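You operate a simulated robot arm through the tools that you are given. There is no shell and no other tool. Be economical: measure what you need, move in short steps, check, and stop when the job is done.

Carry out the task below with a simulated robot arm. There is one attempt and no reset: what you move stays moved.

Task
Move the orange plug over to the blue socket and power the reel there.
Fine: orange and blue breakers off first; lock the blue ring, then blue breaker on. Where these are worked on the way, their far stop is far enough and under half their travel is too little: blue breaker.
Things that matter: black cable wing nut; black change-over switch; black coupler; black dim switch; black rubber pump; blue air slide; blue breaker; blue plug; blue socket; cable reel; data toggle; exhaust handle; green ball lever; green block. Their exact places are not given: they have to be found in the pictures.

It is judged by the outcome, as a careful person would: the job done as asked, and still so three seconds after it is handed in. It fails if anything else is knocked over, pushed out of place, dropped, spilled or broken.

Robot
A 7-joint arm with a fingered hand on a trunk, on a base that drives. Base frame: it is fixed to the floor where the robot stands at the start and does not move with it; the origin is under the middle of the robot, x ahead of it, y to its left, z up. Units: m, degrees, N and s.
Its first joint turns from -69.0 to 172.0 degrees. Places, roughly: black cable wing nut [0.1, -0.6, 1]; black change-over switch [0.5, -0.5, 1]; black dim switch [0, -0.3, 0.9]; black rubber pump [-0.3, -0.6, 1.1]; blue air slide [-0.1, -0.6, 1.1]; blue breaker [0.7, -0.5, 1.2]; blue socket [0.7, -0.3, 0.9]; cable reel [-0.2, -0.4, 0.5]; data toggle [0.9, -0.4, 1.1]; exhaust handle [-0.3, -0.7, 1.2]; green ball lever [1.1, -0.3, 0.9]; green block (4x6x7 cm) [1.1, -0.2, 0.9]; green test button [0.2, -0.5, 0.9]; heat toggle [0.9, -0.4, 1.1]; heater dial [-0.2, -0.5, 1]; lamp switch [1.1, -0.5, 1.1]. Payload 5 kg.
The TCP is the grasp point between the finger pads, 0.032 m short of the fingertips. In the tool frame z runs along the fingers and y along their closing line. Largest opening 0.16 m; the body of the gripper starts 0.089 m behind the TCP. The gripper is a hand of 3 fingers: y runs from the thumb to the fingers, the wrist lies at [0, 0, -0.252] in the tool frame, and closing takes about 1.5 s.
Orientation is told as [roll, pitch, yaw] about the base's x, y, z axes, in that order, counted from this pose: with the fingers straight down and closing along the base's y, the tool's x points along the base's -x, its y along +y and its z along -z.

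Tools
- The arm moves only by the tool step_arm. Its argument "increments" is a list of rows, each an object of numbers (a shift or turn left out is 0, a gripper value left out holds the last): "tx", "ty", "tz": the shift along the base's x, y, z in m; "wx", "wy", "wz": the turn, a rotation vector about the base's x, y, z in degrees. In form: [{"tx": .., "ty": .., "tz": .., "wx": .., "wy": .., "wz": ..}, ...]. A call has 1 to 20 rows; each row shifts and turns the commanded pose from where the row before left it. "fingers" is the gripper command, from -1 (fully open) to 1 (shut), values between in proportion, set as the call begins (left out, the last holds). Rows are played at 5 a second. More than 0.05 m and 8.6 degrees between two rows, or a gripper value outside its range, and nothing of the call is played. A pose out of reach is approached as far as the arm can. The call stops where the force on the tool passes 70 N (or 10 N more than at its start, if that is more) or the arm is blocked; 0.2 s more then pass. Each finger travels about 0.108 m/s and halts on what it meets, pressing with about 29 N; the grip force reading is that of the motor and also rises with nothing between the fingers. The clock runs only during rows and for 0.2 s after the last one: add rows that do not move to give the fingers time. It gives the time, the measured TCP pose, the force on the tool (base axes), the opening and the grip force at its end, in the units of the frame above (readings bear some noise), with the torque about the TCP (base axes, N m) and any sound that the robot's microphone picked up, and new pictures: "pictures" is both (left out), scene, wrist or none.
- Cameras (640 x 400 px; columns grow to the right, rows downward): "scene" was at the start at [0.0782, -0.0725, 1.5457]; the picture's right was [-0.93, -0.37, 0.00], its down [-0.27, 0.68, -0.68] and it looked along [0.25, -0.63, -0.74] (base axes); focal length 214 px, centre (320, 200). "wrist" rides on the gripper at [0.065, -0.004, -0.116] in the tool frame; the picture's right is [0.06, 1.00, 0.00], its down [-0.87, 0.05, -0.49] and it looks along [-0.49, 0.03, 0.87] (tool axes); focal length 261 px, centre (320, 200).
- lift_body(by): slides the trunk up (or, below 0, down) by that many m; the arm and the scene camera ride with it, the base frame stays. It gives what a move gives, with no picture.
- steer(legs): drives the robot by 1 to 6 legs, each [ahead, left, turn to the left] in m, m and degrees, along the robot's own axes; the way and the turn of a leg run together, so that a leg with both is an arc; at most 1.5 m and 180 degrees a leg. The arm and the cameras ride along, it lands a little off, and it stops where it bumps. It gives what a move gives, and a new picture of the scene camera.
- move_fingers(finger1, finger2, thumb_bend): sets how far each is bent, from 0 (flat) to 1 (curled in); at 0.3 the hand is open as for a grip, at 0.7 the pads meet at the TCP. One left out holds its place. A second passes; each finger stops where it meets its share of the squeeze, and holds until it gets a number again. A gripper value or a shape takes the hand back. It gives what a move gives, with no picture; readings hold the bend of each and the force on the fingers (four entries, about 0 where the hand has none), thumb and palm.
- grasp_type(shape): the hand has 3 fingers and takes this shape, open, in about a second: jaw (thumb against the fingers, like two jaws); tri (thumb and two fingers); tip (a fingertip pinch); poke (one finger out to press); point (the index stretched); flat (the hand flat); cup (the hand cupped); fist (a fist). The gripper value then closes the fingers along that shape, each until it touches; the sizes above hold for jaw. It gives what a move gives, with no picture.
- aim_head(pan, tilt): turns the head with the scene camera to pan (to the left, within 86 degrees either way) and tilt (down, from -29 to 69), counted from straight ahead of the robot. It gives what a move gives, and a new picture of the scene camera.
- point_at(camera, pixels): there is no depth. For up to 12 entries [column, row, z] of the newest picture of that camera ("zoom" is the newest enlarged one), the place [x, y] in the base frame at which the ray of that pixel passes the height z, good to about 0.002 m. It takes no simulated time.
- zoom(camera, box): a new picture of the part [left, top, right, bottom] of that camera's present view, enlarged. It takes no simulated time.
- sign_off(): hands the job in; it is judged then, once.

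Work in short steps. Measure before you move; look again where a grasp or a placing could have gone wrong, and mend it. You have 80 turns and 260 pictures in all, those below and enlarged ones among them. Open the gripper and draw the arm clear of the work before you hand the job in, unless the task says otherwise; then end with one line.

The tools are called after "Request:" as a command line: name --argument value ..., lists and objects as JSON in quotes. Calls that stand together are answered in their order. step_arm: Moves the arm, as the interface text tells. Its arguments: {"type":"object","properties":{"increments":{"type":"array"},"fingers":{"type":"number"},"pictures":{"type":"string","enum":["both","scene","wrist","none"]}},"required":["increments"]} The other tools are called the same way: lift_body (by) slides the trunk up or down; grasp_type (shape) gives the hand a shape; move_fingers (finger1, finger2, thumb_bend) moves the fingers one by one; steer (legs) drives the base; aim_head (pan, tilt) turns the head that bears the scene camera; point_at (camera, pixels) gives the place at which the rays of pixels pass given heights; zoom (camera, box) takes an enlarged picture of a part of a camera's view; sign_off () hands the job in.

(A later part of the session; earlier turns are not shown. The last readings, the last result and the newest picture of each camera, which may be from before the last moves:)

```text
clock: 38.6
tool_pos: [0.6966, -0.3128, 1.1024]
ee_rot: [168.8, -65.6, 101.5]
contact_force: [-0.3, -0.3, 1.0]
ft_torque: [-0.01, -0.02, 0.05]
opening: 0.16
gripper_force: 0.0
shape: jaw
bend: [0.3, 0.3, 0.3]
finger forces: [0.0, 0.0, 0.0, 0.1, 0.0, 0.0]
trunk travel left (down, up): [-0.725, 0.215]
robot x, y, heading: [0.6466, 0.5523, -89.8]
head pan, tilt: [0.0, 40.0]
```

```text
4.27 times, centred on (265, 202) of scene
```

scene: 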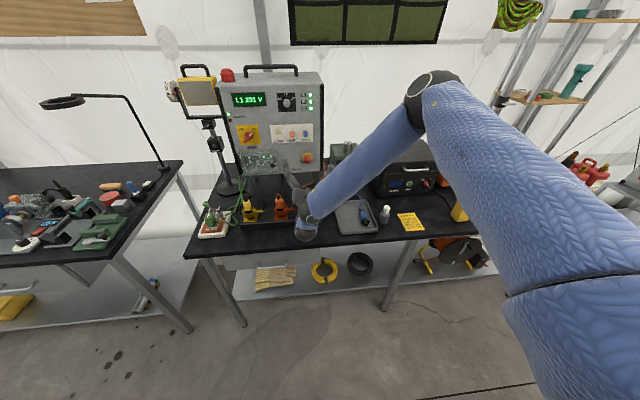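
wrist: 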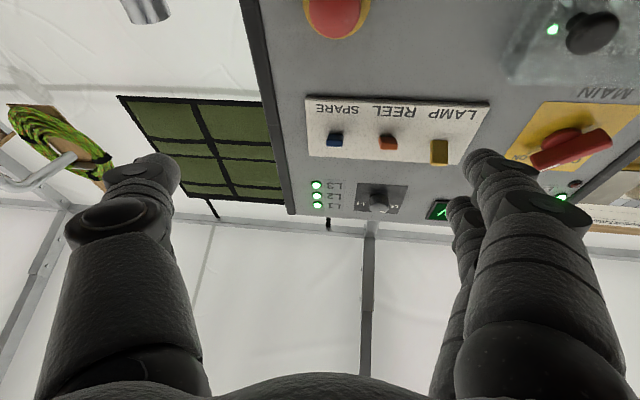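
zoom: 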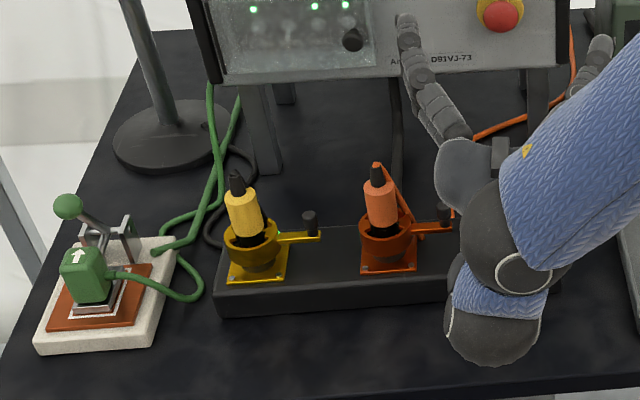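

Nothing on the panel changed visibly (display and LEDs still on, levers both down, E-stop same). I raise the hand well clear first, tilting down gradually.

Request:
step_arm --increments '[{"tz": 0.04, "ty": 0.01}, {"tz": 0.04, "ty": 0.01}, {"tz": 0.04, "ty": 0.01}, {"tz": 0.04, "ty": 0.01}, {"tz": 0.04}, {"tz": 0.03, "wx": 8}, {"tz": 0.03, "wx": 8}, {"tz": 0.02, "wx": 8}, {"wx": 8}, {"wx": 8}]' --pictures "scene"

```text
clock: 41.0
tool_pos: [0.6951, -0.2681, 1.4361]
ee_rot: [21.7, -77.2, -112.8]
contact_force: [0.2, 0.0, -0.6]
ft_torque: [-0.03, 0.0, -0.02]
opening: 0.1602
gripper_force: 0.0
shape: jaw
bend: [0.3, 0.3, 0.3]
finger forces: [0.0, 0.0, 0.1, 0.0, 0.0, 0.0]
trunk travel left (down, up): [-0.725, 0.215]
robot x, y, heading: [0.6465, 0.5549, -90.1]
head pan, tilt: [0.0, 40.0]
stopped in row 10: the arm was blocked; the commanded pose is now the measured one
```

scene: 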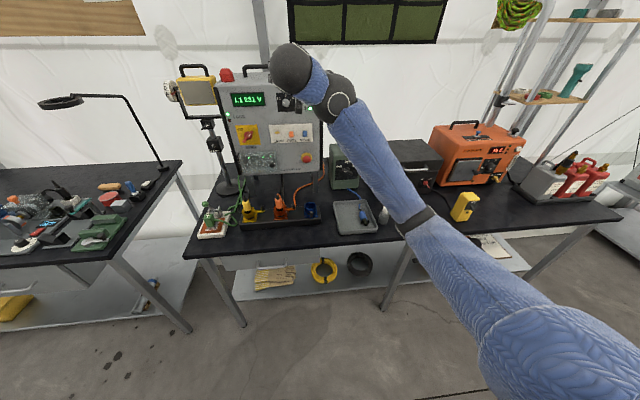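

The low-right elbow limits the wrist. I draw the hand back toward where the arm was folded well (0.76,-0.03,1.33).

Request:
step_arm --increments '[{"ty": 0.03, "tx": 0.008, "tz": -0.01}, {"ty": 0.03, "tx": 0.008, "tz": -0.01}, {"ty": 0.03, "tx": 0.008, "tz": -0.01}, {"ty": 0.03, "tx": 0.008, "tz": -0.01}, {"ty": 0.03, "tx": 0.008, "tz": -0.01}, {"ty": 0.03, "tx": 0.008, "tz": -0.01}, {"ty": 0.03, "tx": 0.008, "tz": -0.01}, {"ty": 0.03, "tx": 0.008, "tz": -0.01}]' --pictures "scene"

```text
clock: 42.8
tool_pos: [0.7187, -0.1625, 1.3968]
ee_rot: [21.6, -77.2, -112.8]
contact_force: [-0.1, -0.3, 0.2]
ft_torque: [-0.02, 0.0, 0.02]
opening: 0.1599
gripper_force: 0.1
shape: jaw
bend: [0.3, 0.3, 0.3]
finger forces: [0.0, 0.0, 0.0, 0.0, 0.0, 0.0]
out of reach, approached as far as the arm can: row 4, 5, 6, 7, 8
trunk travel left (down, up): [-0.725, 0.215]
robot x, y, heading: [0.6496, 0.5537, -89.8]
head pan, tilt: [0.0, 40.0]
```

scene: 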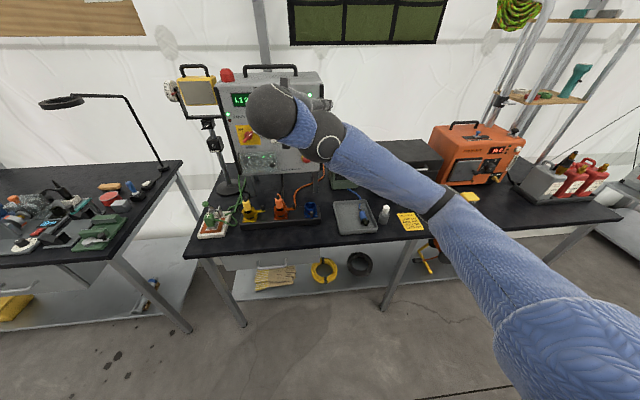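

The first joint seems pressed toward its right limit. I turn the robot 40° right so that the work lies to its left, then rotate the hand back.

Request:
steer --legs '[[0, 0, -40]]'

Request:
aim_head --pan 40 --tilt 40

```text
clock: 45.0
tool_pos: [0.2412, -0.039, 1.3967]
ee_rot: [21.7, -77.2, -152.9]
contact_force: [0.0, -0.3, 0.2]
ft_torque: [-0.01, 0.0, 0.02]
opening: 0.16
gripper_force: 0.0
shape: jaw
bend: [0.3, 0.3, 0.3]
finger forces: [0.0, 0.0, 0.1, 0.0, 0.0, 0.1]
trunk travel left (down, up): [-0.725, 0.215]
robot x, y, heading: [0.6487, 0.5527, -130.2]
head pan, tilt: [0.0, 40.0]
```

scene: 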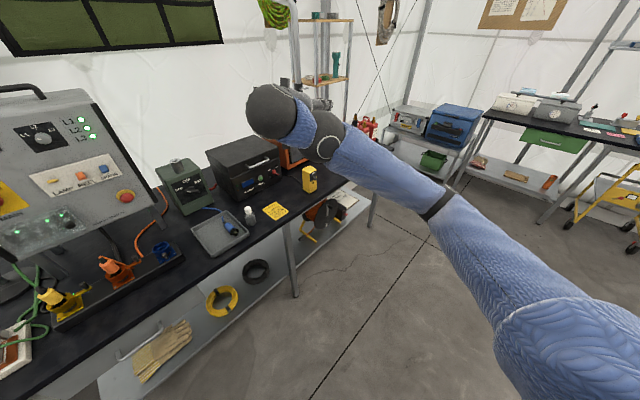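

```text
clock: 46.1
tool_pos: [0.2392, -0.0394, 1.3966]
ee_rot: [21.5, -77.2, -152.8]
contact_force: [-0.6, 0.8, -0.4]
ft_torque: [0.0, 0.0, -0.01]
opening: 0.1597
gripper_force: 0.0
shape: jaw
bend: [0.3, 0.3, 0.3]
finger forces: [0.0, 0.0, 0.0, 0.0, 0.0, 0.0]
trunk travel left (down, up): [-0.725, 0.215]
robot x, y, heading: [0.6495, 0.5531, -130.0]
head pan, tilt: [40.0, 40.0]
```

scene: 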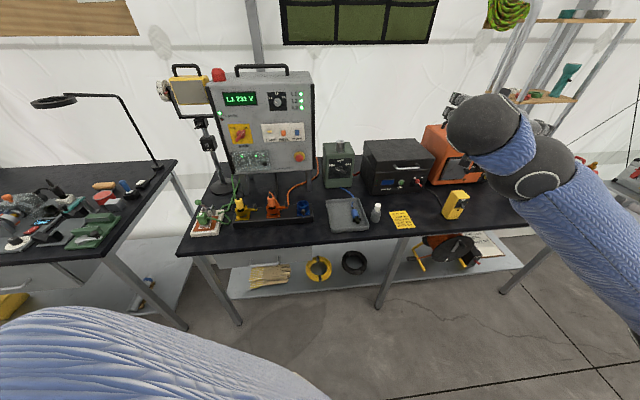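

Now I swing the hand left again, about the robot axis, to (0.67,-0.17).

Request:
step_arm --increments '[{"tx": 0.0435, "ty": -0.02, "wz": 4}, {"tx": 0.0435, "ty": -0.02, "wz": 4}, {"tx": 0.0435, "ty": -0.018, "wz": 4}, {"tx": 0.0435, "ty": -0.016, "wz": 4}, {"tx": 0.0435, "ty": -0.013, "wz": 4}, {"tx": 0.0435, "ty": -0.012, "wz": 4}, {"tx": 0.0435, "ty": -0.01, "wz": 4}, {"tx": 0.0435, "ty": -0.008, "wz": 4}, {"tx": 0.0435, "ty": -0.006, "wz": 4}, {"tx": 0.0435, "ty": -0.003, "wz": 4}]' --pictures "scene"

```text
clock: 48.3
tool_pos: [0.6763, -0.1642, 1.3955]
ee_rot: [21.2, -77.3, -112.5]
contact_force: [0.9, 0.9, 0.0]
ft_torque: [0.01, 0.03, 0.0]
opening: 0.1598
gripper_force: 0.0
shape: jaw
bend: [0.3, 0.3, 0.3]
finger forces: [0.1, 0.0, 0.0, 0.1, 0.0, 0.1]
trunk travel left (down, up): [-0.725, 0.215]
robot x, y, heading: [0.6488, 0.5522, -130.0]
head pan, tilt: [40.0, 40.0]
```

scene: 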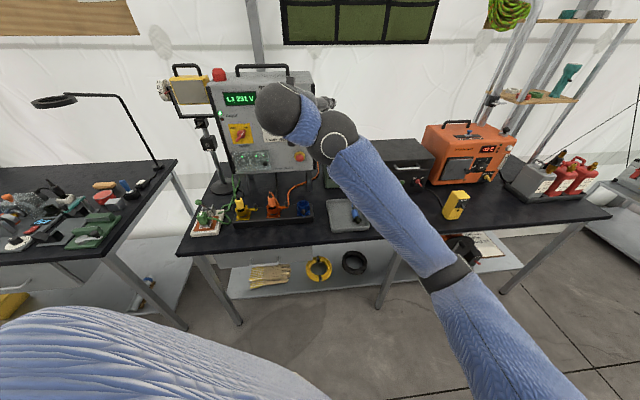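

That moved freely. Now I tilt the hand downward from here.

Request:
step_arm --increments '[{"wx": 8}, {"wx": 8}, {"wx": 8}, {"wx": 8}, {"wx": 8}, {"wx": 8}]' --pictures "scene"

```text
clock: 49.7
tool_pos: [0.666, -0.1662, 1.3861]
ee_rot: [7.2, -58.3, -99.2]
contact_force: [-0.6, -1.6, 1.0]
ft_torque: [0.04, 0.03, 0.0]
opening: 0.1601
gripper_force: 0.0
shape: jaw
bend: [0.3, 0.3, 0.3]
finger forces: [0.0, 0.1, 0.0, 0.0, 0.0, 0.1]
out of reach, approached as far as the arm can: row 3, 4, 5, 6
trunk travel left (down, up): [-0.725, 0.215]
robot x, y, heading: [0.6476, 0.5522, -130.0]
head pan, tilt: [40.0, 40.0]
```

scene: 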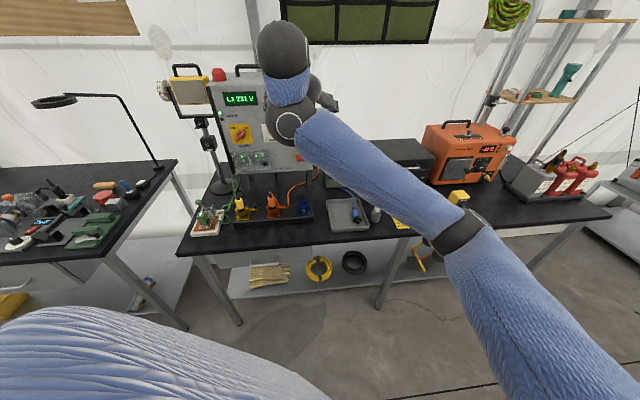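

The elbow is too low relative to the wrist. I raise the trunk 0.2 m and then lower the hand so that the forearm slopes downward.

Request:
lift_body --by 0.2

Request:
step_arm --increments '[{"tz": -0.04}, {"tz": -0.04}, {"tz": -0.04}, {"tz": -0.04}, {"tz": -0.04}, {"tz": -0.04}, {"wx": 8}, {"wx": 8}, {"wx": 8}]' --pictures "scene"

```text
clock: 51.9
tool_pos: [0.6653, -0.1666, 1.585]
ee_rot: [7.3, -58.4, -99.4]
contact_force: [0.5, 0.5, 0.2]
ft_torque: [0.01, -0.02, -0.02]
opening: 0.1602
gripper_force: 0.1
shape: jaw
bend: [0.3, 0.3, 0.3]
finger forces: [0.1, 0.1, 0.0, 0.0, 0.0, 0.0]
trunk travel left (down, up): [-0.925, 0.015]
robot x, y, heading: [0.6461, 0.5573, -130.4]
head pan, tilt: [40.0, 40.0]
```

```text
clock: 54.1
tool_pos: [0.5975, -0.1692, 1.2859]
ee_rot: [-1.5, -32.6, -97.1]
contact_force: [0.0, 0.1, -0.7]
ft_torque: [0.01, 0.0, 0.04]
opening: 0.16
gripper_force: 0.1
shape: jaw
bend: [0.3, 0.3, 0.3]
finger forces: [0.0, 0.0, 0.0, 0.0, 0.0, 0.0]
out of reach, approached as far as the arm can: row 9
trunk travel left (down, up): [-0.925, 0.015]
robot x, y, heading: [0.6491, 0.5529, -130.3]
head pan, tilt: [40.0, 40.0]
stopped in row 9: the arm was blocked; the commanded pose is now the measured one
```

scene: 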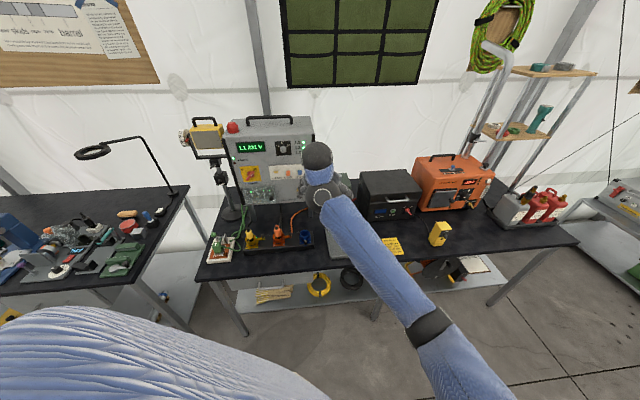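

Lowering helps (tilt now -33°). I continue down to z≈1.12 over the table front and finish the tilt.

Request:
step_arm --increments '[{"tz": -0.04}, {"tz": -0.04}, {"tz": -0.04}, {"tz": -0.04, "tx": 0.02}, {"wx": 8, "tx": 0.02}, {"wx": 8, "tx": 0.02}, {"wx": 8, "tx": 0.02}, {"wx": 8}]'

```text
clock: 55.5
tool_pos: [0.5085, -0.1598, 1.0514]
ee_rot: [-12.7, -16.8, -98.8]
contact_force: [-0.4, 0.3, 0.2]
ft_torque: [-0.02, -0.01, 0.0]
opening: 0.16
gripper_force: 0.0
shape: jaw
bend: [0.3, 0.3, 0.3]
finger forces: [0.1, 0.0, 0.1, 0.0, 0.0, 0.0]
trunk travel left (down, up): [-0.925, 0.015]
robot x, y, heading: [0.6477, 0.553, -130.3]
head pan, tilt: [40.0, 40.0]
stopped in row 6: the arm was blocked; the commanded pose is now the measured one
```

scene: 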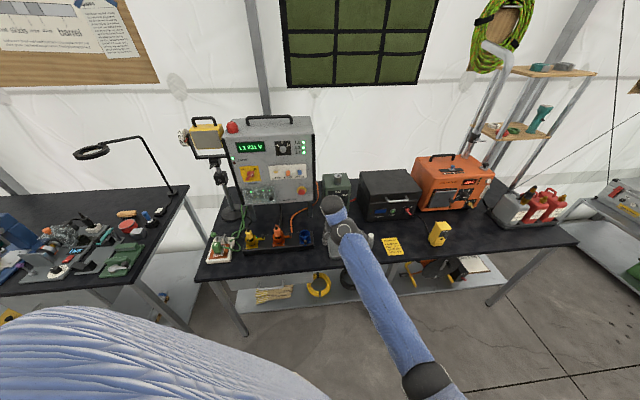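
wrist: 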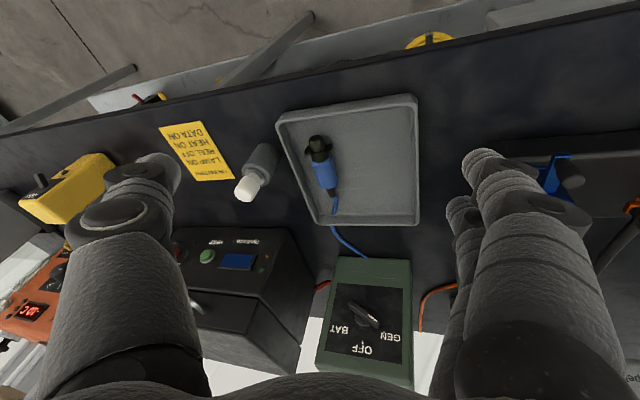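

The hand leans about 21° (toward -x,-y). I try straightening it with small turns while rising a little.

Request:
step_arm --increments '[{"tz": 0.03}, {"tz": 0.02}, {"wx": 5, "wy": -5, "ty": 0.01}, {"wx": 5, "wy": -5, "ty": 0.01}, {"wx": 5, "wy": -5, "ty": 0.01}]' --pictures "none"

```text
clock: 56.5
tool_pos: [0.4019, -0.1368, 0.9859]
ee_rot: [-11.1, -2.1, -104.0]
contact_force: [0.6, -0.3, 0.8]
ft_torque: [0.03, -0.01, -0.02]
opening: 0.1597
gripper_force: 0.1
shape: jaw
bend: [0.3, 0.3, 0.3]
finger forces: [0.0, 0.0, 0.0, 0.0, 0.0, 0.0]
out of reach, approached as far as the arm can: row 3, 4, 5
trunk travel left (down, up): [-0.925, 0.015]
robot x, y, heading: [0.6501, 0.5553, -130.2]
head pan, tilt: [40.0, 40.0]
stopped in row 5: the arm was blocked; the commanded pose is now the measured one
```

The arm drifts down rather than straighten: the elbow is in the wrong configuration. I turn the robot right by 70° into the free aisle (moving the hand off the table) to rearrange the arm there.

Request:
lift_body --by 0.014

Request:
steer --legs '[[0, 0, -70]]'

Request:
aim_head --pan 0 --tilt 45

```text
clock: 57.1
tool_pos: [0.4028, -0.1361, 0.9999]
ee_rot: [-10.9, -2.2, -104.0]
contact_force: [0.6, 0.1, 0.6]
ft_torque: [0.0, 0.02, 0.01]
opening: 0.16
gripper_force: 0.1
shape: jaw
bend: [0.3, 0.3, 0.3]
finger forces: [0.0, 0.0, 0.0, 0.0, 0.0, 0.0]
trunk travel left (down, up): [-0.939, 0.001]
robot x, y, heading: [0.6448, 0.552, -130.1]
head pan, tilt: [40.0, 40.0]
```

```text
clock: 60.6
tool_pos: [-0.0859, 0.5536, 0.9998]
ee_rot: [-11.0, -2.1, -174.5]
contact_force: [-0.5, 0.3, 0.9]
ft_torque: [-0.01, 0.0, 0.03]
opening: 0.1598
gripper_force: 0.0
shape: jaw
bend: [0.3, 0.3, 0.3]
finger forces: [0.0, 0.0, 0.1, 0.0, 0.0, 0.0]
trunk travel left (down, up): [-0.939, 0.001]
robot x, y, heading: [0.6495, 0.5515, 159.4]
head pan, tilt: [40.0, 40.0]
```

scene: 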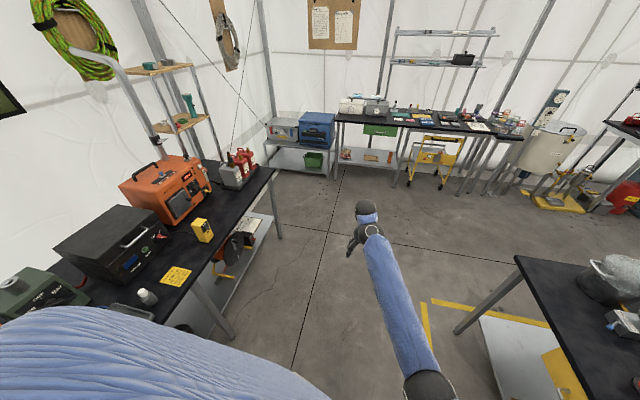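

```text
clock: 61.7
tool_pos: [-0.0858, 0.5555, 0.9987]
ee_rot: [-11.0, -2.1, -174.5]
contact_force: [0.6, 0.2, -0.4]
ft_torque: [0.0, 0.01, -0.01]
opening: 0.1596
gripper_force: 0.0
shape: jaw
bend: [0.3, 0.3, 0.3]
finger forces: [0.1, 0.0, 0.0, 0.0, 0.0, 0.0]
trunk travel left (down, up): [-0.939, 0.001]
robot x, y, heading: [0.6438, 0.5519, 159.4]
head pan, tilt: [0.0, 45.0]
```

scene: 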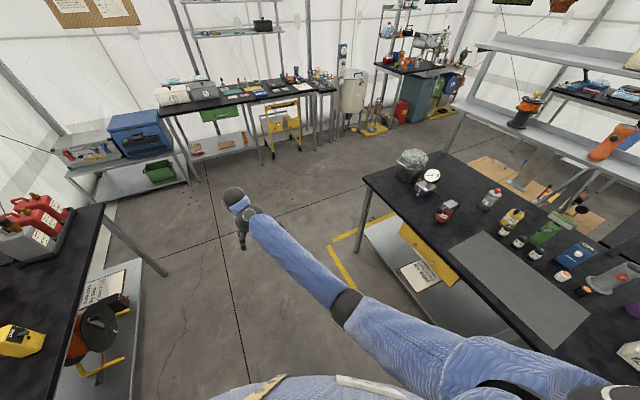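

The view shows the arm going out low from the right. I swing the hand up about a fixed wrist to force the elbow up, in free space over the aisle.

Request:
step_arm --increments '[{"tx": -0.0154, "ty": 0.0058, "tz": 0.01, "wx": 2.8, "wy": 7.5}, {"tx": -0.0154, "ty": 0.0058, "tz": 0.01, "wx": 2.8, "wy": 7.5}, {"tx": -0.0154, "ty": 0.0058, "tz": 0.01, "wx": 2.8, "wy": 7.5}, {"tx": -0.0154, "ty": 0.0058, "tz": 0.015, "wx": 2.8, "wy": 7.5}, {"tx": -0.0154, "ty": 0.0058, "tz": 0.015, "wx": 2.8, "wy": 7.5}, {"tx": -0.0154, "ty": 0.0058, "tz": 0.015, "wx": 2.8, "wy": 7.5}, {"tx": -0.0154, "ty": 0.0058, "tz": 0.015, "wx": 2.8, "wy": 7.5}, {"tx": -0.0154, "ty": 0.0058, "tz": 0.015, "wx": 2.8, "wy": 7.5}, {"tx": -0.0154, "ty": 0.0058, "tz": 0.015, "wx": 2.8, "wy": 7.5}, {"tz": 0.015, "wx": 2.8, "wy": 7.5}, {"tz": 0.015, "wx": 2.8, "wy": 7.5}, {"tz": 0.015, "wx": 2.8, "wy": 7.5}, {"tz": 0.015, "wx": 2.8, "wy": 7.5}, {"tz": 0.015, "wx": 2.8, "wy": 7.5}]' --pictures "scene"

```text
clock: 64.7
tool_pos: [-0.2574, 0.6068, 1.1909]
ee_rot: [-145.7, -54.8, -70.2]
contact_force: [-0.1, 0.5, 1.3]
ft_torque: [0.01, 0.0, -0.03]
opening: 0.1599
gripper_force: 0.1
shape: jaw
bend: [0.3, 0.3, 0.3]
finger forces: [0.0, 0.0, 0.0, 0.0, 0.0, 0.1]
out of reach, approached as far as the arm can: row 14
trunk travel left (down, up): [-0.939, 0.001]
robot x, y, heading: [0.6488, 0.5547, 159.5]
head pan, tilt: [0.0, 45.0]
```

scene: 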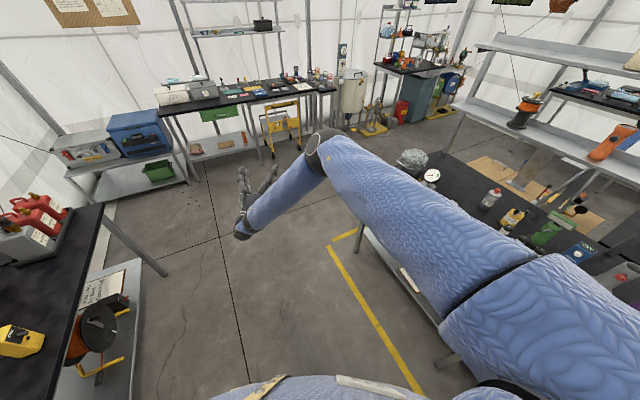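

The elbow is now high. Keeping the wrist low, I swing the hand down while drawing it toward the robot.

Request:
step_arm --increments '[{"tx": 0.015, "ty": -0.006, "tz": -0.025, "wx": -2.8, "wy": -7.5}, {"tx": 0.015, "ty": -0.006, "tz": -0.025, "wx": -2.8, "wy": -7.5}, {"tx": 0.015, "ty": -0.006, "tz": -0.025, "wx": -2.8, "wy": -7.5}, {"tx": 0.015, "ty": -0.006, "tz": -0.025, "wx": -2.8, "wy": -7.5}, {"tx": 0.018, "ty": -0.007, "tz": -0.025, "wx": -2.8, "wy": -7.5}, {"tx": 0.018, "ty": -0.007, "tz": -0.025, "wx": -2.8, "wy": -7.5}, {"tx": 0.018, "ty": -0.007, "tz": -0.025, "wx": -2.8, "wy": -7.5}, {"tx": 0.018, "ty": -0.007, "tz": -0.025, "wx": -2.8, "wy": -7.5}, {"tx": 0.018, "ty": -0.007, "tz": -0.025, "wx": -2.8, "wy": -7.5}]' --pictures "scene"

```text
clock: 66.7
tool_pos: [-0.1067, 0.5492, 0.9681]
ee_rot: [-31.7, -37.4, -167.1]
contact_force: [-0.5, -0.7, -0.1]
ft_torque: [0.01, -0.02, 0.03]
opening: 0.1598
gripper_force: 0.1
shape: jaw
bend: [0.3, 0.3, 0.3]
finger forces: [0.1, 0.0, 0.1, 0.1, 0.0, 0.1]
trunk travel left (down, up): [-0.939, 0.001]
robot x, y, heading: [0.6479, 0.5513, 159.4]
head pan, tilt: [0.0, 45.0]
```

scene: 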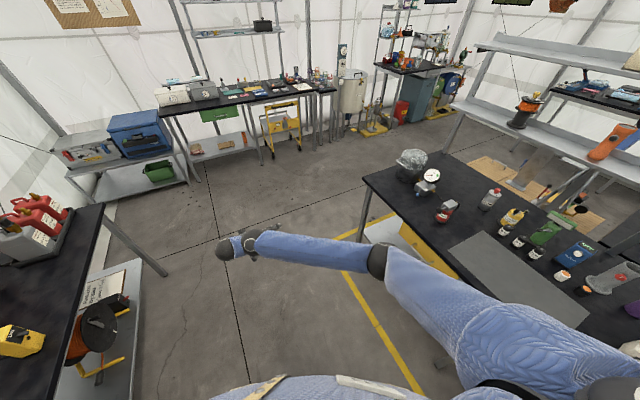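

The elbow sinks again. I go back to the hand-up pose (elbow high), then will use the first joint's right limit to push the elbow over the top.

Request:
step_arm --increments '[{"tx": -0.015, "ty": 0.006, "tz": 0.027, "wx": 2.8, "wy": 7.5}, {"tx": -0.015, "ty": 0.006, "tz": 0.027, "wx": 2.8, "wy": 7.5}, {"tx": -0.015, "ty": 0.006, "tz": 0.027, "wx": 2.8, "wy": 7.5}, {"tx": -0.015, "ty": 0.006, "tz": 0.027, "wx": 2.8, "wy": 7.5}, {"tx": -0.015, "ty": 0.006, "tz": 0.027, "wx": 2.8, "wy": 7.5}, {"tx": -0.015, "ty": 0.006, "tz": 0.027, "wx": 2.8, "wy": 7.5}, {"tx": -0.015, "ty": 0.006, "tz": 0.027, "wx": 2.8, "wy": 7.5}, {"tx": -0.015, "ty": 0.006, "tz": 0.027, "wx": 2.8, "wy": 7.5}, {"tx": -0.015, "ty": 0.006, "tz": 0.03, "wx": 2.8, "wy": 7.5}]' --pictures "none"

Request:
steer --legs '[[0, 0, 55]]'

```text
clock: 68.7
tool_pos: [-0.248, 0.6022, 1.2012]
ee_rot: [-142.3, -56.6, -73.2]
contact_force: [0.3, -0.4, -0.2]
ft_torque: [0.0, 0.0, -0.03]
opening: 0.1599
gripper_force: 0.1
shape: jaw
bend: [0.3, 0.3, 0.3]
finger forces: [0.0, 0.0, 0.0, 0.1, 0.0, 0.0]
out of reach, approached as far as the arm can: row 9
trunk travel left (down, up): [-0.939, 0.001]
robot x, y, heading: [0.6456, 0.5528, 159.4]
head pan, tilt: [0.0, 45.0]
```

```text
clock: 71.5
tool_pos: [0.0995, -0.1556, 1.2002]
ee_rot: [-142.2, -56.7, -17.8]
contact_force: [0.8, -0.5, -1.0]
ft_torque: [0.03, 0.03, 0.0]
opening: 0.1601
gripper_force: 0.0
shape: jaw
bend: [0.3, 0.3, 0.3]
finger forces: [0.1, 0.0, 0.0, 0.0, 0.1, 0.0]
trunk travel left (down, up): [-0.939, 0.001]
robot x, y, heading: [0.6495, 0.5536, -145.3]
head pan, tilt: [0.0, 45.0]
```

scene: 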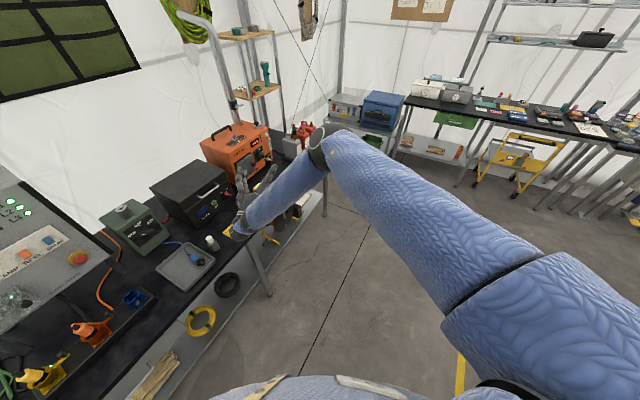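

Now I sweep the hand to the robot's right over the aisle, keeping it tilted up.

Request:
step_arm --increments '[{"tx": -0.0303, "ty": 0.0354, "wz": -3}, {"tx": -0.0303, "ty": 0.0354, "wz": -3}, {"tx": -0.0303, "ty": 0.0354, "wz": -3}, {"tx": -0.0303, "ty": 0.0354, "wz": -3}, {"tx": -0.0303, "ty": 0.0354, "wz": -3}, {"tx": -0.019, "ty": 0.0414, "wz": -3}, {"tx": -0.019, "ty": 0.0414, "wz": -3}, {"tx": -0.019, "ty": 0.0414, "wz": -3}, {"tx": -0.019, "ty": 0.0414, "wz": -3}, {"tx": -0.019, "ty": 0.0414, "wz": -3}, {"tx": -0.0094, "ty": 0.0437, "wz": -3}, {"tx": -0.0094, "ty": 0.0437, "wz": -3}, {"tx": -0.0094, "ty": 0.0437, "wz": -3}, {"tx": -0.0094, "ty": 0.0437, "wz": -3}, {"tx": -0.0094, "ty": 0.0437, "wz": -3}, {"ty": 0.0444, "wz": -3}, {"ty": 0.0444, "wz": -3}]' --pictures "scene"

```text
clock: 75.1
tool_pos: [-0.4262, 0.4427, 1.4256]
ee_rot: [-142.0, -56.8, -67.9]
contact_force: [-0.3, 1.0, 0.3]
ft_torque: [-0.02, 0.0, 0.02]
opening: 0.1598
gripper_force: 0.1
shape: jaw
bend: [0.3, 0.3, 0.3]
finger forces: [0.0, 0.0, 0.0, 0.0, 0.0, 0.0]
out of reach, approached as far as the arm can: row 1, 2, 3, 4, 5, 6, 7, 8, 9, 10, 11, 12, 13, 14, 15, 16, 17
trunk travel left (down, up): [-0.939, 0.001]
robot x, y, heading: [0.6466, 0.5545, -144.8]
head pan, tilt: [0.0, 45.0]
```

scene: 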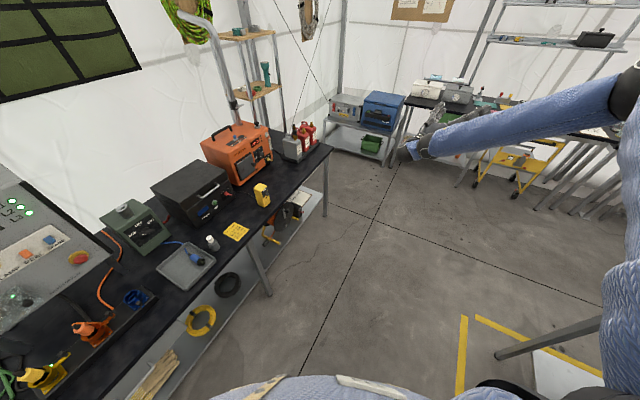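

The elbow is now high. I swing the hand down and pull it in.

Request:
step_arm --increments '[{"tx": 0.03, "tz": -0.008, "wx": 0.8, "wy": -7.9}, {"tx": 0.03, "tz": -0.008, "wx": 0.8, "wy": -7.9}, {"tx": 0.03, "tz": -0.008, "wx": 0.8, "wy": -7.9}, {"tx": 0.03, "tz": -0.008, "wx": 0.8, "wy": -7.9}, {"tx": 0.03, "tz": -0.008, "wx": 0.8, "wy": -7.9}, {"tx": 0.03, "tz": -0.008, "wx": 0.8, "wy": -7.9}, {"tx": 0.03, "tz": -0.008, "wx": 0.8, "wy": -7.9}, {"tx": 0.03, "tz": -0.008, "wx": 0.8, "wy": -7.9}, {"tx": 0.03, "tz": -0.008, "wx": 0.8, "wy": -7.9}, {"tx": 0.03, "tz": -0.008, "wx": 0.8, "wy": -7.9}, {"tx": 0.03, "tz": -0.008, "wx": 0.8, "wy": -7.9}, {"tx": 0.03, "tz": -0.008, "wx": 0.8, "wy": -7.9}, {"tx": 0.03, "tz": -0.008, "wx": 0.8, "wy": -7.9}, {"tx": 0.03, "tz": -0.008, "wx": 0.8, "wy": -7.9}]' --pictures "scene"

```text
clock: 78.1
tool_pos: [-0.2491, 0.5939, 1.3356]
ee_rot: [-58.2, -34.1, -133.9]
contact_force: [0.4, 0.3, -1.1]
ft_torque: [-0.05, 0.04, 0.05]
opening: 0.1598
gripper_force: 0.1
shape: jaw
bend: [0.3, 0.3, 0.3]
finger forces: [0.1, 0.0, 0.0, 0.1, 0.0, 0.0]
out of reach, approached as far as the arm can: row 4, 5, 6, 7, 8, 9, 10, 11, 12, 13, 14
trunk travel left (down, up): [-0.939, 0.001]
robot x, y, heading: [0.6486, 0.5545, -145.3]
head pan, tilt: [0.0, 45.0]
```

scene: 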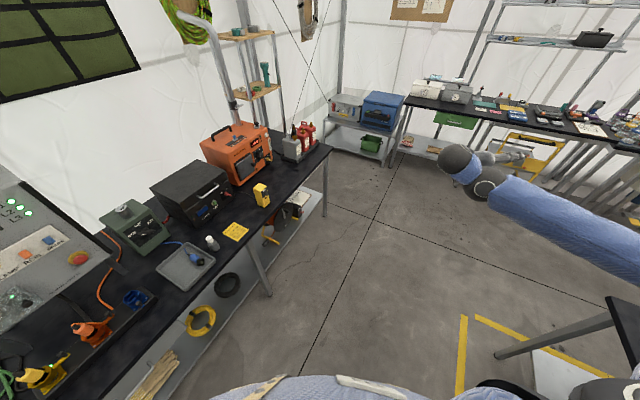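

I'll use the roll of a stretched arm to swivel the elbow. First I bring the hand in front of the robot and turn the robot to face down the aisle.

Request:
step_arm --increments '[{"tx": 0.01, "ty": -0.044, "wz": 4.6}, {"tx": 0.01, "ty": -0.044, "wz": 4.6}, {"tx": 0.01, "ty": -0.044, "wz": 4.6}, {"tx": 0.01, "ty": -0.044, "wz": 4.6}, {"tx": 0.01, "ty": -0.044, "wz": 4.6}, {"tx": 0.01, "ty": -0.044, "wz": 4.6}, {"tx": 0.01, "ty": -0.044, "wz": 4.6}, {"tx": 0.01, "ty": -0.044, "wz": 4.6}, {"tx": 0.01, "ty": -0.044, "wz": 4.6}, {"tx": 0.01, "ty": -0.044, "wz": 4.6}, {"tx": 0.01, "ty": -0.044, "wz": 4.6}, {"tx": 0.01, "ty": -0.044, "wz": 4.6}, {"tx": 0.01, "ty": -0.044, "wz": 4.6}]' --pictures "none"

Request:
steer --legs '[[0, 0, -35]]'

```text
clock: 80.9
tool_pos: [-0.1194, 0.0166, 1.3331]
ee_rot: [-58.1, -34.0, -74.1]
contact_force: [0.2, 0.8, 0.6]
ft_torque: [-0.01, -0.03, -0.04]
opening: 0.16
gripper_force: 0.0
shape: jaw
bend: [0.3, 0.3, 0.3]
finger forces: [0.0, 0.0, 0.0, 0.0, 0.1, 0.1]
trunk travel left (down, up): [-0.939, 0.001]
robot x, y, heading: [0.6481, 0.5521, -145.0]
head pan, tilt: [0.0, 45.0]
```

```text
clock: 83.0
tool_pos: [-0.2881, 0.5595, 1.3347]
ee_rot: [-58.2, -34.0, -109.4]
contact_force: [1.3, 0.2, -0.2]
ft_torque: [-0.03, -0.01, 0.03]
opening: 0.1599
gripper_force: 0.1
shape: jaw
bend: [0.3, 0.3, 0.3]
finger forces: [0.0, 0.0, 0.0, 0.1, 0.1, 0.1]
trunk travel left (down, up): [-0.939, 0.001]
robot x, y, heading: [0.6491, 0.5517, 179.4]
head pan, tilt: [0.0, 45.0]
```

scene: 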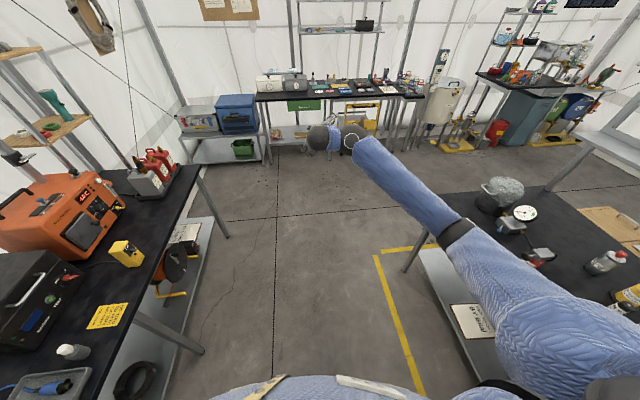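

Facing the aisle, arm forward. I stretch a bit and roll the hand counter-clockwise (about +x) to carry the elbow over.

Request:
step_arm --increments '[{"tx": -0.04}, {"tx": -0.04}, {"wx": 8}, {"wx": 8}, {"wx": 8}, {"wx": 8}, {"wx": 8}, {"wx": 8}, {"wx": 8}, {"wx": 8}, {"wx": 8}, {"wx": 8}, {"wx": 8}, {"wx": 8}, {"wx": 8}, {"wx": 8}]' --pictures "scene"

```text
clock: 86.4
tool_pos: [-0.3678, 0.5603, 1.3333]
ee_rot: [-118.4, 69.2, -140.8]
contact_force: [0.7, 0.1, 0.8]
ft_torque: [-0.01, 0.0, 0.01]
opening: 0.1601
gripper_force: 0.0
shape: jaw
bend: [0.3, 0.3, 0.3]
finger forces: [0.0, 0.0, 0.0, 0.0, 0.1, 0.0]
trunk travel left (down, up): [-0.939, 0.001]
robot x, y, heading: [0.6434, 0.5516, 179.2]
head pan, tilt: [0.0, 45.0]
```

scene: 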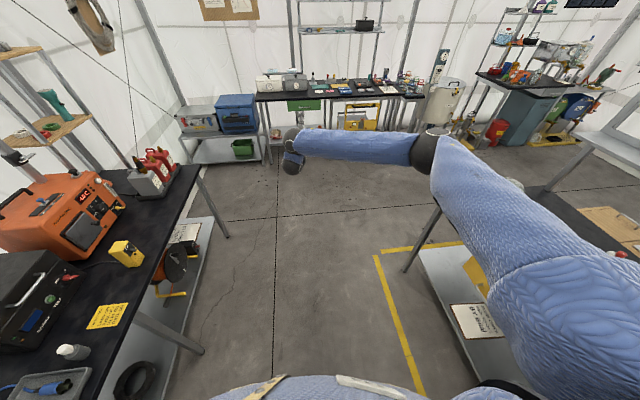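

The elbow rises. I continue the roll.

Request:
step_arm --increments '[{"wx": 8}, {"wx": 8}, {"wx": 8}, {"wx": 8}, {"wx": 8}, {"wx": 8}, {"wx": 8}, {"wx": 8}]' --pictures "scene"

```text
clock: 88.2
tool_pos: [-0.3685, 0.5596, 1.3334]
ee_rot: [123.4, 37.7, 110.4]
contact_force: [-0.3, -0.1, 0.8]
ft_torque: [0.03, 0.04, -0.03]
opening: 0.16
gripper_force: 0.0
shape: jaw
bend: [0.3, 0.3, 0.3]
finger forces: [0.1, 0.0, 0.1, 0.0, 0.1, 0.1]
trunk travel left (down, up): [-0.939, 0.001]
robot x, y, heading: [0.6491, 0.5563, 179.5]
head pan, tilt: [0.0, 45.0]
```

scene: 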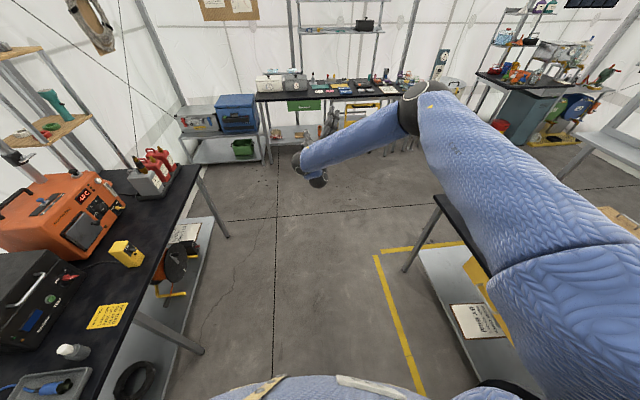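

Still progressing; I roll further.

Request:
step_arm --increments '[{"wx": 8}, {"wx": 8}, {"wx": 8}, {"wx": 8}, {"wx": 8}, {"wx": 8}, {"wx": 8}, {"wx": 8}, {"wx": 8}, {"wx": 8}]' --pictures "scene"

```text
clock: 90.4
tool_pos: [-0.1745, 0.5142, 1.3253]
ee_rot: [98.0, -38.6, 109.6]
contact_force: [0.8, -0.5, -0.2]
ft_torque: [0.0, -0.03, -0.01]
opening: 0.1597
gripper_force: 0.1
shape: jaw
bend: [0.3, 0.3, 0.3]
finger forces: [0.0, 0.0, 0.0, 0.0, 0.1, 0.1]
out of reach, approached as far as the arm can: row 3, 4, 5, 6, 7, 8, 9, 10
trunk travel left (down, up): [-0.939, 0.001]
robot x, y, heading: [0.6472, 0.5512, 179.4]
head pan, tilt: [0.0, 45.0]
```

scene: 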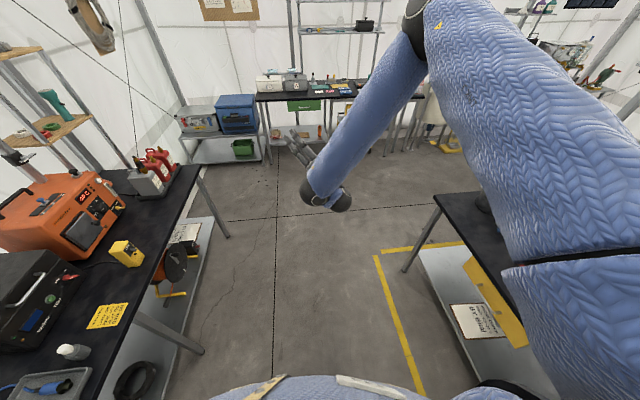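

The elbow is now high, forearm pointing down. I tilt the hand down by about 96°.

Request:
step_arm --increments '[{"tx": 0.012, "ty": 0.004, "tz": -0.012, "wx": 3.3, "wy": -7.2}, {"tx": 0.012, "ty": 0.004, "tz": -0.012, "wx": 3.3, "wy": -7.2}, {"tx": 0.012, "ty": 0.004, "tz": -0.012, "wx": 3.3, "wy": -7.2}, {"tx": 0.012, "ty": 0.004, "tz": -0.012, "wx": 3.3, "wy": -7.2}, {"tx": 0.012, "ty": 0.004, "tz": -0.012, "wx": 3.3, "wy": -7.2}, {"tx": 0.012, "ty": 0.004, "tz": -0.012, "wx": 3.3, "wy": -7.2}, {"tx": 0.012, "ty": 0.004, "tz": -0.012, "wx": 3.3, "wy": -7.2}, {"tx": 0.012, "ty": 0.004, "tz": -0.012, "wx": 3.3, "wy": -7.2}, {"tx": 0.012, "ty": 0.004, "tz": -0.012, "wx": 3.3, "wy": -7.2}, {"tx": 0.012, "ty": 0.004, "tz": -0.012, "wx": 3.3, "wy": -7.2}, {"tx": 0.012, "ty": 0.004, "tz": -0.012, "wx": 3.3, "wy": -7.2}, {"tx": 0.012, "ty": 0.004, "tz": -0.012, "wx": 3.3, "wy": -7.2}]' --pictures "scene"

```text
clock: 93.0
tool_pos: [0.1423, 0.5385, 1.1332]
ee_rot: [33.0, -27.9, 143.1]
contact_force: [0.1, -0.4, 0.2]
ft_torque: [0.06, 0.03, -0.05]
opening: 0.16
gripper_force: 0.0
shape: jaw
bend: [0.3, 0.3, 0.3]
finger forces: [0.1, 0.0, 0.1, 0.1, 0.0, 0.0]
out of reach, approached as far as the arm can: row 1, 2, 3, 4, 5, 6, 7, 8, 9, 10, 11, 12
trunk travel left (down, up): [-0.939, 0.001]
robot x, y, heading: [0.6464, 0.5543, 179.4]
head pan, tilt: [0.0, 45.0]
```

scene: 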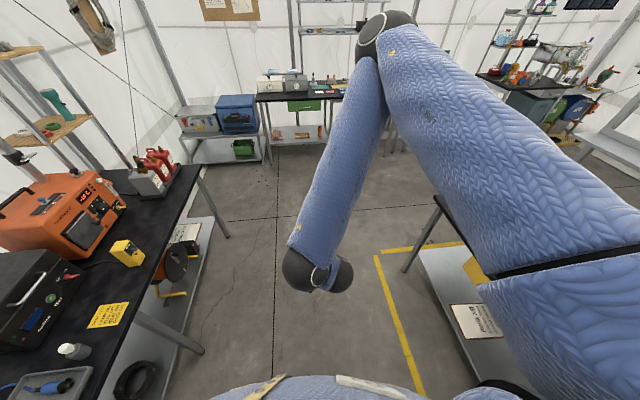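

Almost there: the hand points 48° down with tool-y to the left. I turn the remaining ~50° while moving out a little.

Request:
step_arm --increments '[{"tx": -0.02, "wx": 3.2, "wy": -5.2, "wz": 3.9}, {"tx": -0.02, "wx": 3.2, "wy": -5.2, "wz": 3.9}, {"tx": -0.02, "wx": 3.2, "wy": -5.2, "wz": 3.9}, {"tx": -0.02, "wx": 3.2, "wy": -5.2, "wz": 3.9}, {"tx": -0.02, "wx": 3.2, "wy": -5.2, "wz": 3.9}, {"tx": -0.02, "wx": 3.2, "wy": -5.2, "wz": 3.9}, {"tx": -0.02, "wx": 3.2, "wy": -5.2, "wz": 3.9}]' --pictures "scene"

```text
clock: 94.6
tool_pos: [0.1388, 0.5408, 1.1335]
ee_rot: [33.2, -27.8, 143.0]
contact_force: [-0.1, 0.4, 1.0]
ft_torque: [-0.02, -0.01, -0.02]
opening: 0.1602
gripper_force: 0.0
shape: jaw
bend: [0.3, 0.3, 0.3]
finger forces: [0.0, 0.1, 0.0, 0.0, 0.1, 0.0]
out of reach, approached as far as the arm can: row 1, 2, 3, 4, 5, 6, 7
trunk travel left (down, up): [-0.939, 0.001]
robot x, y, heading: [0.6484, 0.5543, 179.6]
head pan, tilt: [0.0, 45.0]
```

scene: 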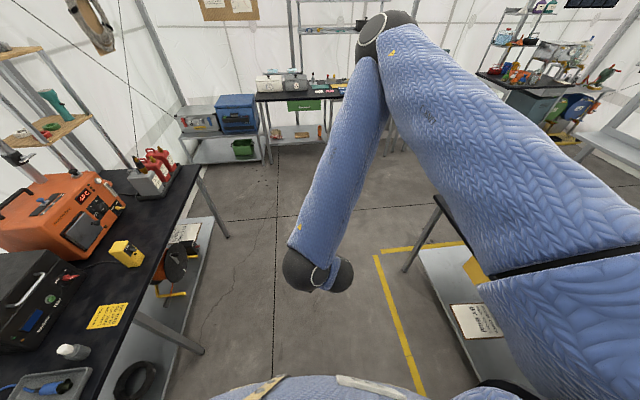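

Probably the last joint is wound to its limit. I unwind with negative turns about the vertical.

Request:
step_arm --increments '[{"wz": -8}, {"wz": -8}, {"wz": -8}, {"wz": -8}, {"wz": -8}, {"wz": -8}, {"wz": -8}, {"wz": -8}]' --pictures "none"

```text
clock: 96.4
tool_pos: [0.1378, 0.5409, 1.1316]
ee_rot: [33.1, -27.9, 78.9]
contact_force: [0.5, 0.3, 0.9]
ft_torque: [0.0, 0.0, 0.02]
opening: 0.1601
gripper_force: 0.0
shape: jaw
bend: [0.3, 0.3, 0.3]
finger forces: [0.1, 0.0, 0.1, 0.1, 0.0, 0.0]
trunk travel left (down, up): [-0.939, 0.001]
robot x, y, heading: [0.646, 0.5509, 179.7]
head pan, tilt: [0.0, 45.0]
```

Unwinding works. Now I finish tilting to vertical.

Request:
step_arm --increments '[{"wx": -5.1, "wy": -4.8}, {"wx": -5.1, "wy": -4.8}, {"wx": -5.1, "wy": -4.8}, {"wx": -5.1, "wy": -4.8}, {"wx": -5.1, "wy": -4.8}, {"wx": -5.1, "wy": -4.8}]' --pictures "scene"

```text
clock: 97.8
tool_pos: [0.1389, 0.5429, 1.1319]
ee_rot: [0.1, 0.1, 87.4]
contact_force: [-0.8, 0.3, -0.5]
ft_torque: [-0.02, 0.0, -0.02]
opening: 0.16
gripper_force: 0.0
shape: jaw
bend: [0.3, 0.3, 0.3]
finger forces: [0.1, 0.0, 0.0, 0.0, 0.1, 0.0]
trunk travel left (down, up): [-0.939, 0.001]
robot x, y, heading: [0.647, 0.5543, 179.6]
head pan, tilt: [0.0, 45.0]
```

scene: 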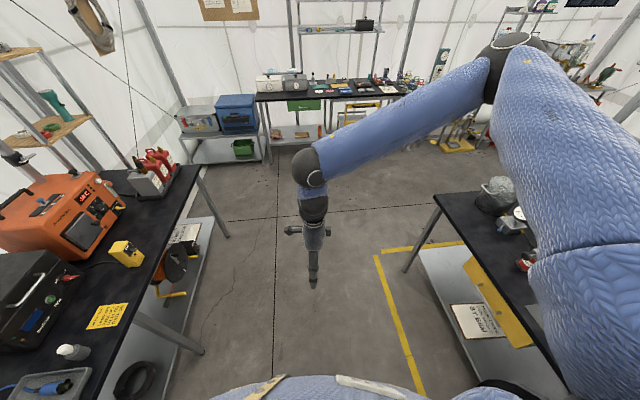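

The hand is vertical with the elbow high. I turn the robot back to face the bench and look with both cameras.

Request:
steer --legs '[[0, 0, 90.4], [0.08, 0.08, 0]]'

Request:
step_arm --increments '[{"ty": -0.04}, {"ty": -0.04}, {"ty": -0.03}]' --pictures "both"

```text
clock: 102.8
tool_pos: [0.7378, -0.0359, 1.132]
ee_rot: [0.1, -0.1, 177.3]
contact_force: [-0.1, 0.4, -0.4]
ft_torque: [0.01, 0.0, 0.0]
opening: 0.1599
gripper_force: 0.0
shape: jaw
bend: [0.3, 0.3, 0.3]
finger forces: [0.0, 0.0, 0.0, 0.0, 0.1, 0.0]
trunk travel left (down, up): [-0.939, 0.001]
robot x, y, heading: [0.7247, 0.4716, -91.0]
head pan, tilt: [0.0, 45.0]
```

scene: 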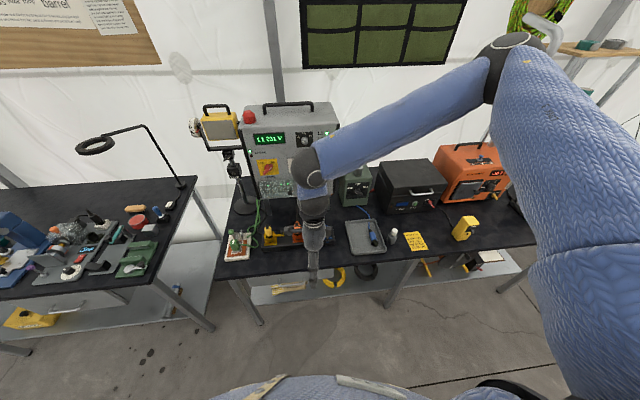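

```text
clock: 103.7
tool_pos: [0.738, -0.1448, 1.1325]
ee_rot: [0.2, -0.2, 177.2]
contact_force: [-0.2, 0.3, -0.2]
ft_torque: [-0.04, 0.02, 0.01]
opening: 0.1601
gripper_force: 0.1
shape: jaw
bend: [0.3, 0.3, 0.3]
finger forces: [0.1, 0.0, 0.0, 0.2, 0.0, 0.0]
trunk travel left (down, up): [-0.939, 0.001]
robot x, y, heading: [0.7291, 0.474, -90.7]
head pan, tilt: [0.0, 45.0]
```

scene: 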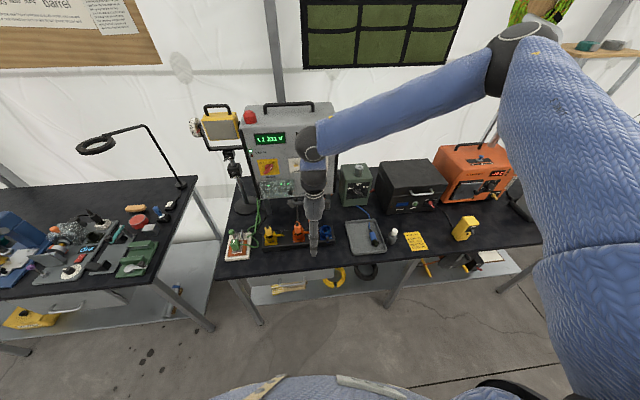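
wrist: 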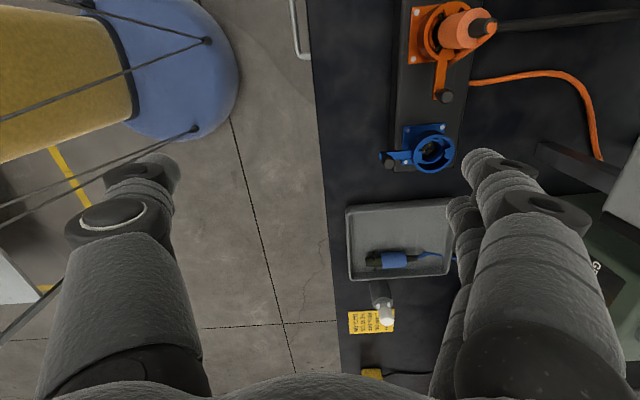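

Good view: orange at (455,40), blue at (430,150) in the wrist picture. I enlarge both for measuring.

Request:
zoom --camera "wrist" --box '[360, 0, 520, 200]'

Request:
zoom --camera "scene" --box '[255, 205, 345, 265]'

```text
2.00 times, centred on (440, 100) of wrist
```

zoom: 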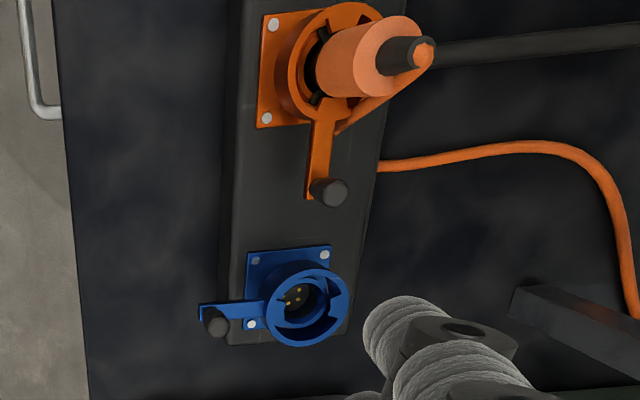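

```text
6.67 times, centred on (300, 235) of scene
```

zoom: 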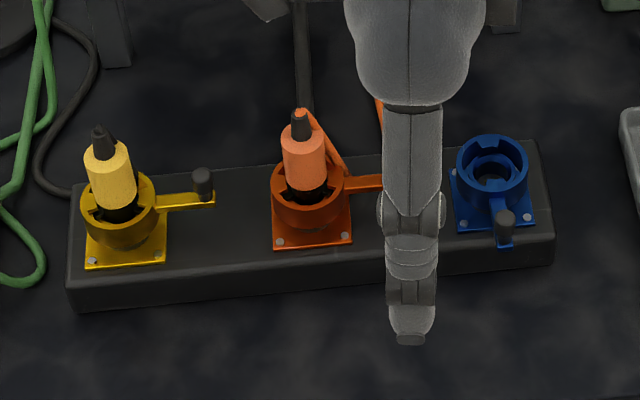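

Request:
point_at --camera "zoom" --pixels '[[504, 215, 0.95], [504, 215, 1.0], [492, 160, 0.95], [492, 160, 1.0], [301, 113, 1.0], [301, 113, 1.05], [203, 172, 0.95], [203, 172, 1.0], [539, 140, 0.9], [551, 264, 0.88]]'

Request:
point_at --camera "wrist" --pixels '[[388.5, 161, 0.95], [388.5, 161, 1.0], [434, 154, 0.95], [434, 154, 1.0], [491, 26, 1.0], [491, 26, 1.05], [447, 96, 0.95], [447, 96, 1.0], [416, 36, 0.9], [455, 172, 0.9], [393, 172, 0.9], [448, 103, 0.9]]'

```text
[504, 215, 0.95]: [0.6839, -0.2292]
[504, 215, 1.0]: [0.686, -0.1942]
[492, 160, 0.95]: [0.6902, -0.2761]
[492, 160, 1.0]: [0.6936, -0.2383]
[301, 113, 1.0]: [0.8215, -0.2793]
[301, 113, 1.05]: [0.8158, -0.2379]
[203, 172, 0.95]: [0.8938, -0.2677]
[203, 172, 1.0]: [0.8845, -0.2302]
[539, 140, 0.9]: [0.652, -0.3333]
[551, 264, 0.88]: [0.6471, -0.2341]
```

```text
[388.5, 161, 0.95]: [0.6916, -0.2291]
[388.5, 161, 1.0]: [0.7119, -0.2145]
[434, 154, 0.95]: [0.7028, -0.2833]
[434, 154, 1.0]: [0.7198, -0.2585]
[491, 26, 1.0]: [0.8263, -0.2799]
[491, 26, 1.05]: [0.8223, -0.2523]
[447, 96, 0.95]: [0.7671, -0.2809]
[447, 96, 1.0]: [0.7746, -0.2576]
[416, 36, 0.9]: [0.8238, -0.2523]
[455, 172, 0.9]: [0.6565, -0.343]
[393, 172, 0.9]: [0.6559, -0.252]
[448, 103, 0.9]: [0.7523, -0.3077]
```

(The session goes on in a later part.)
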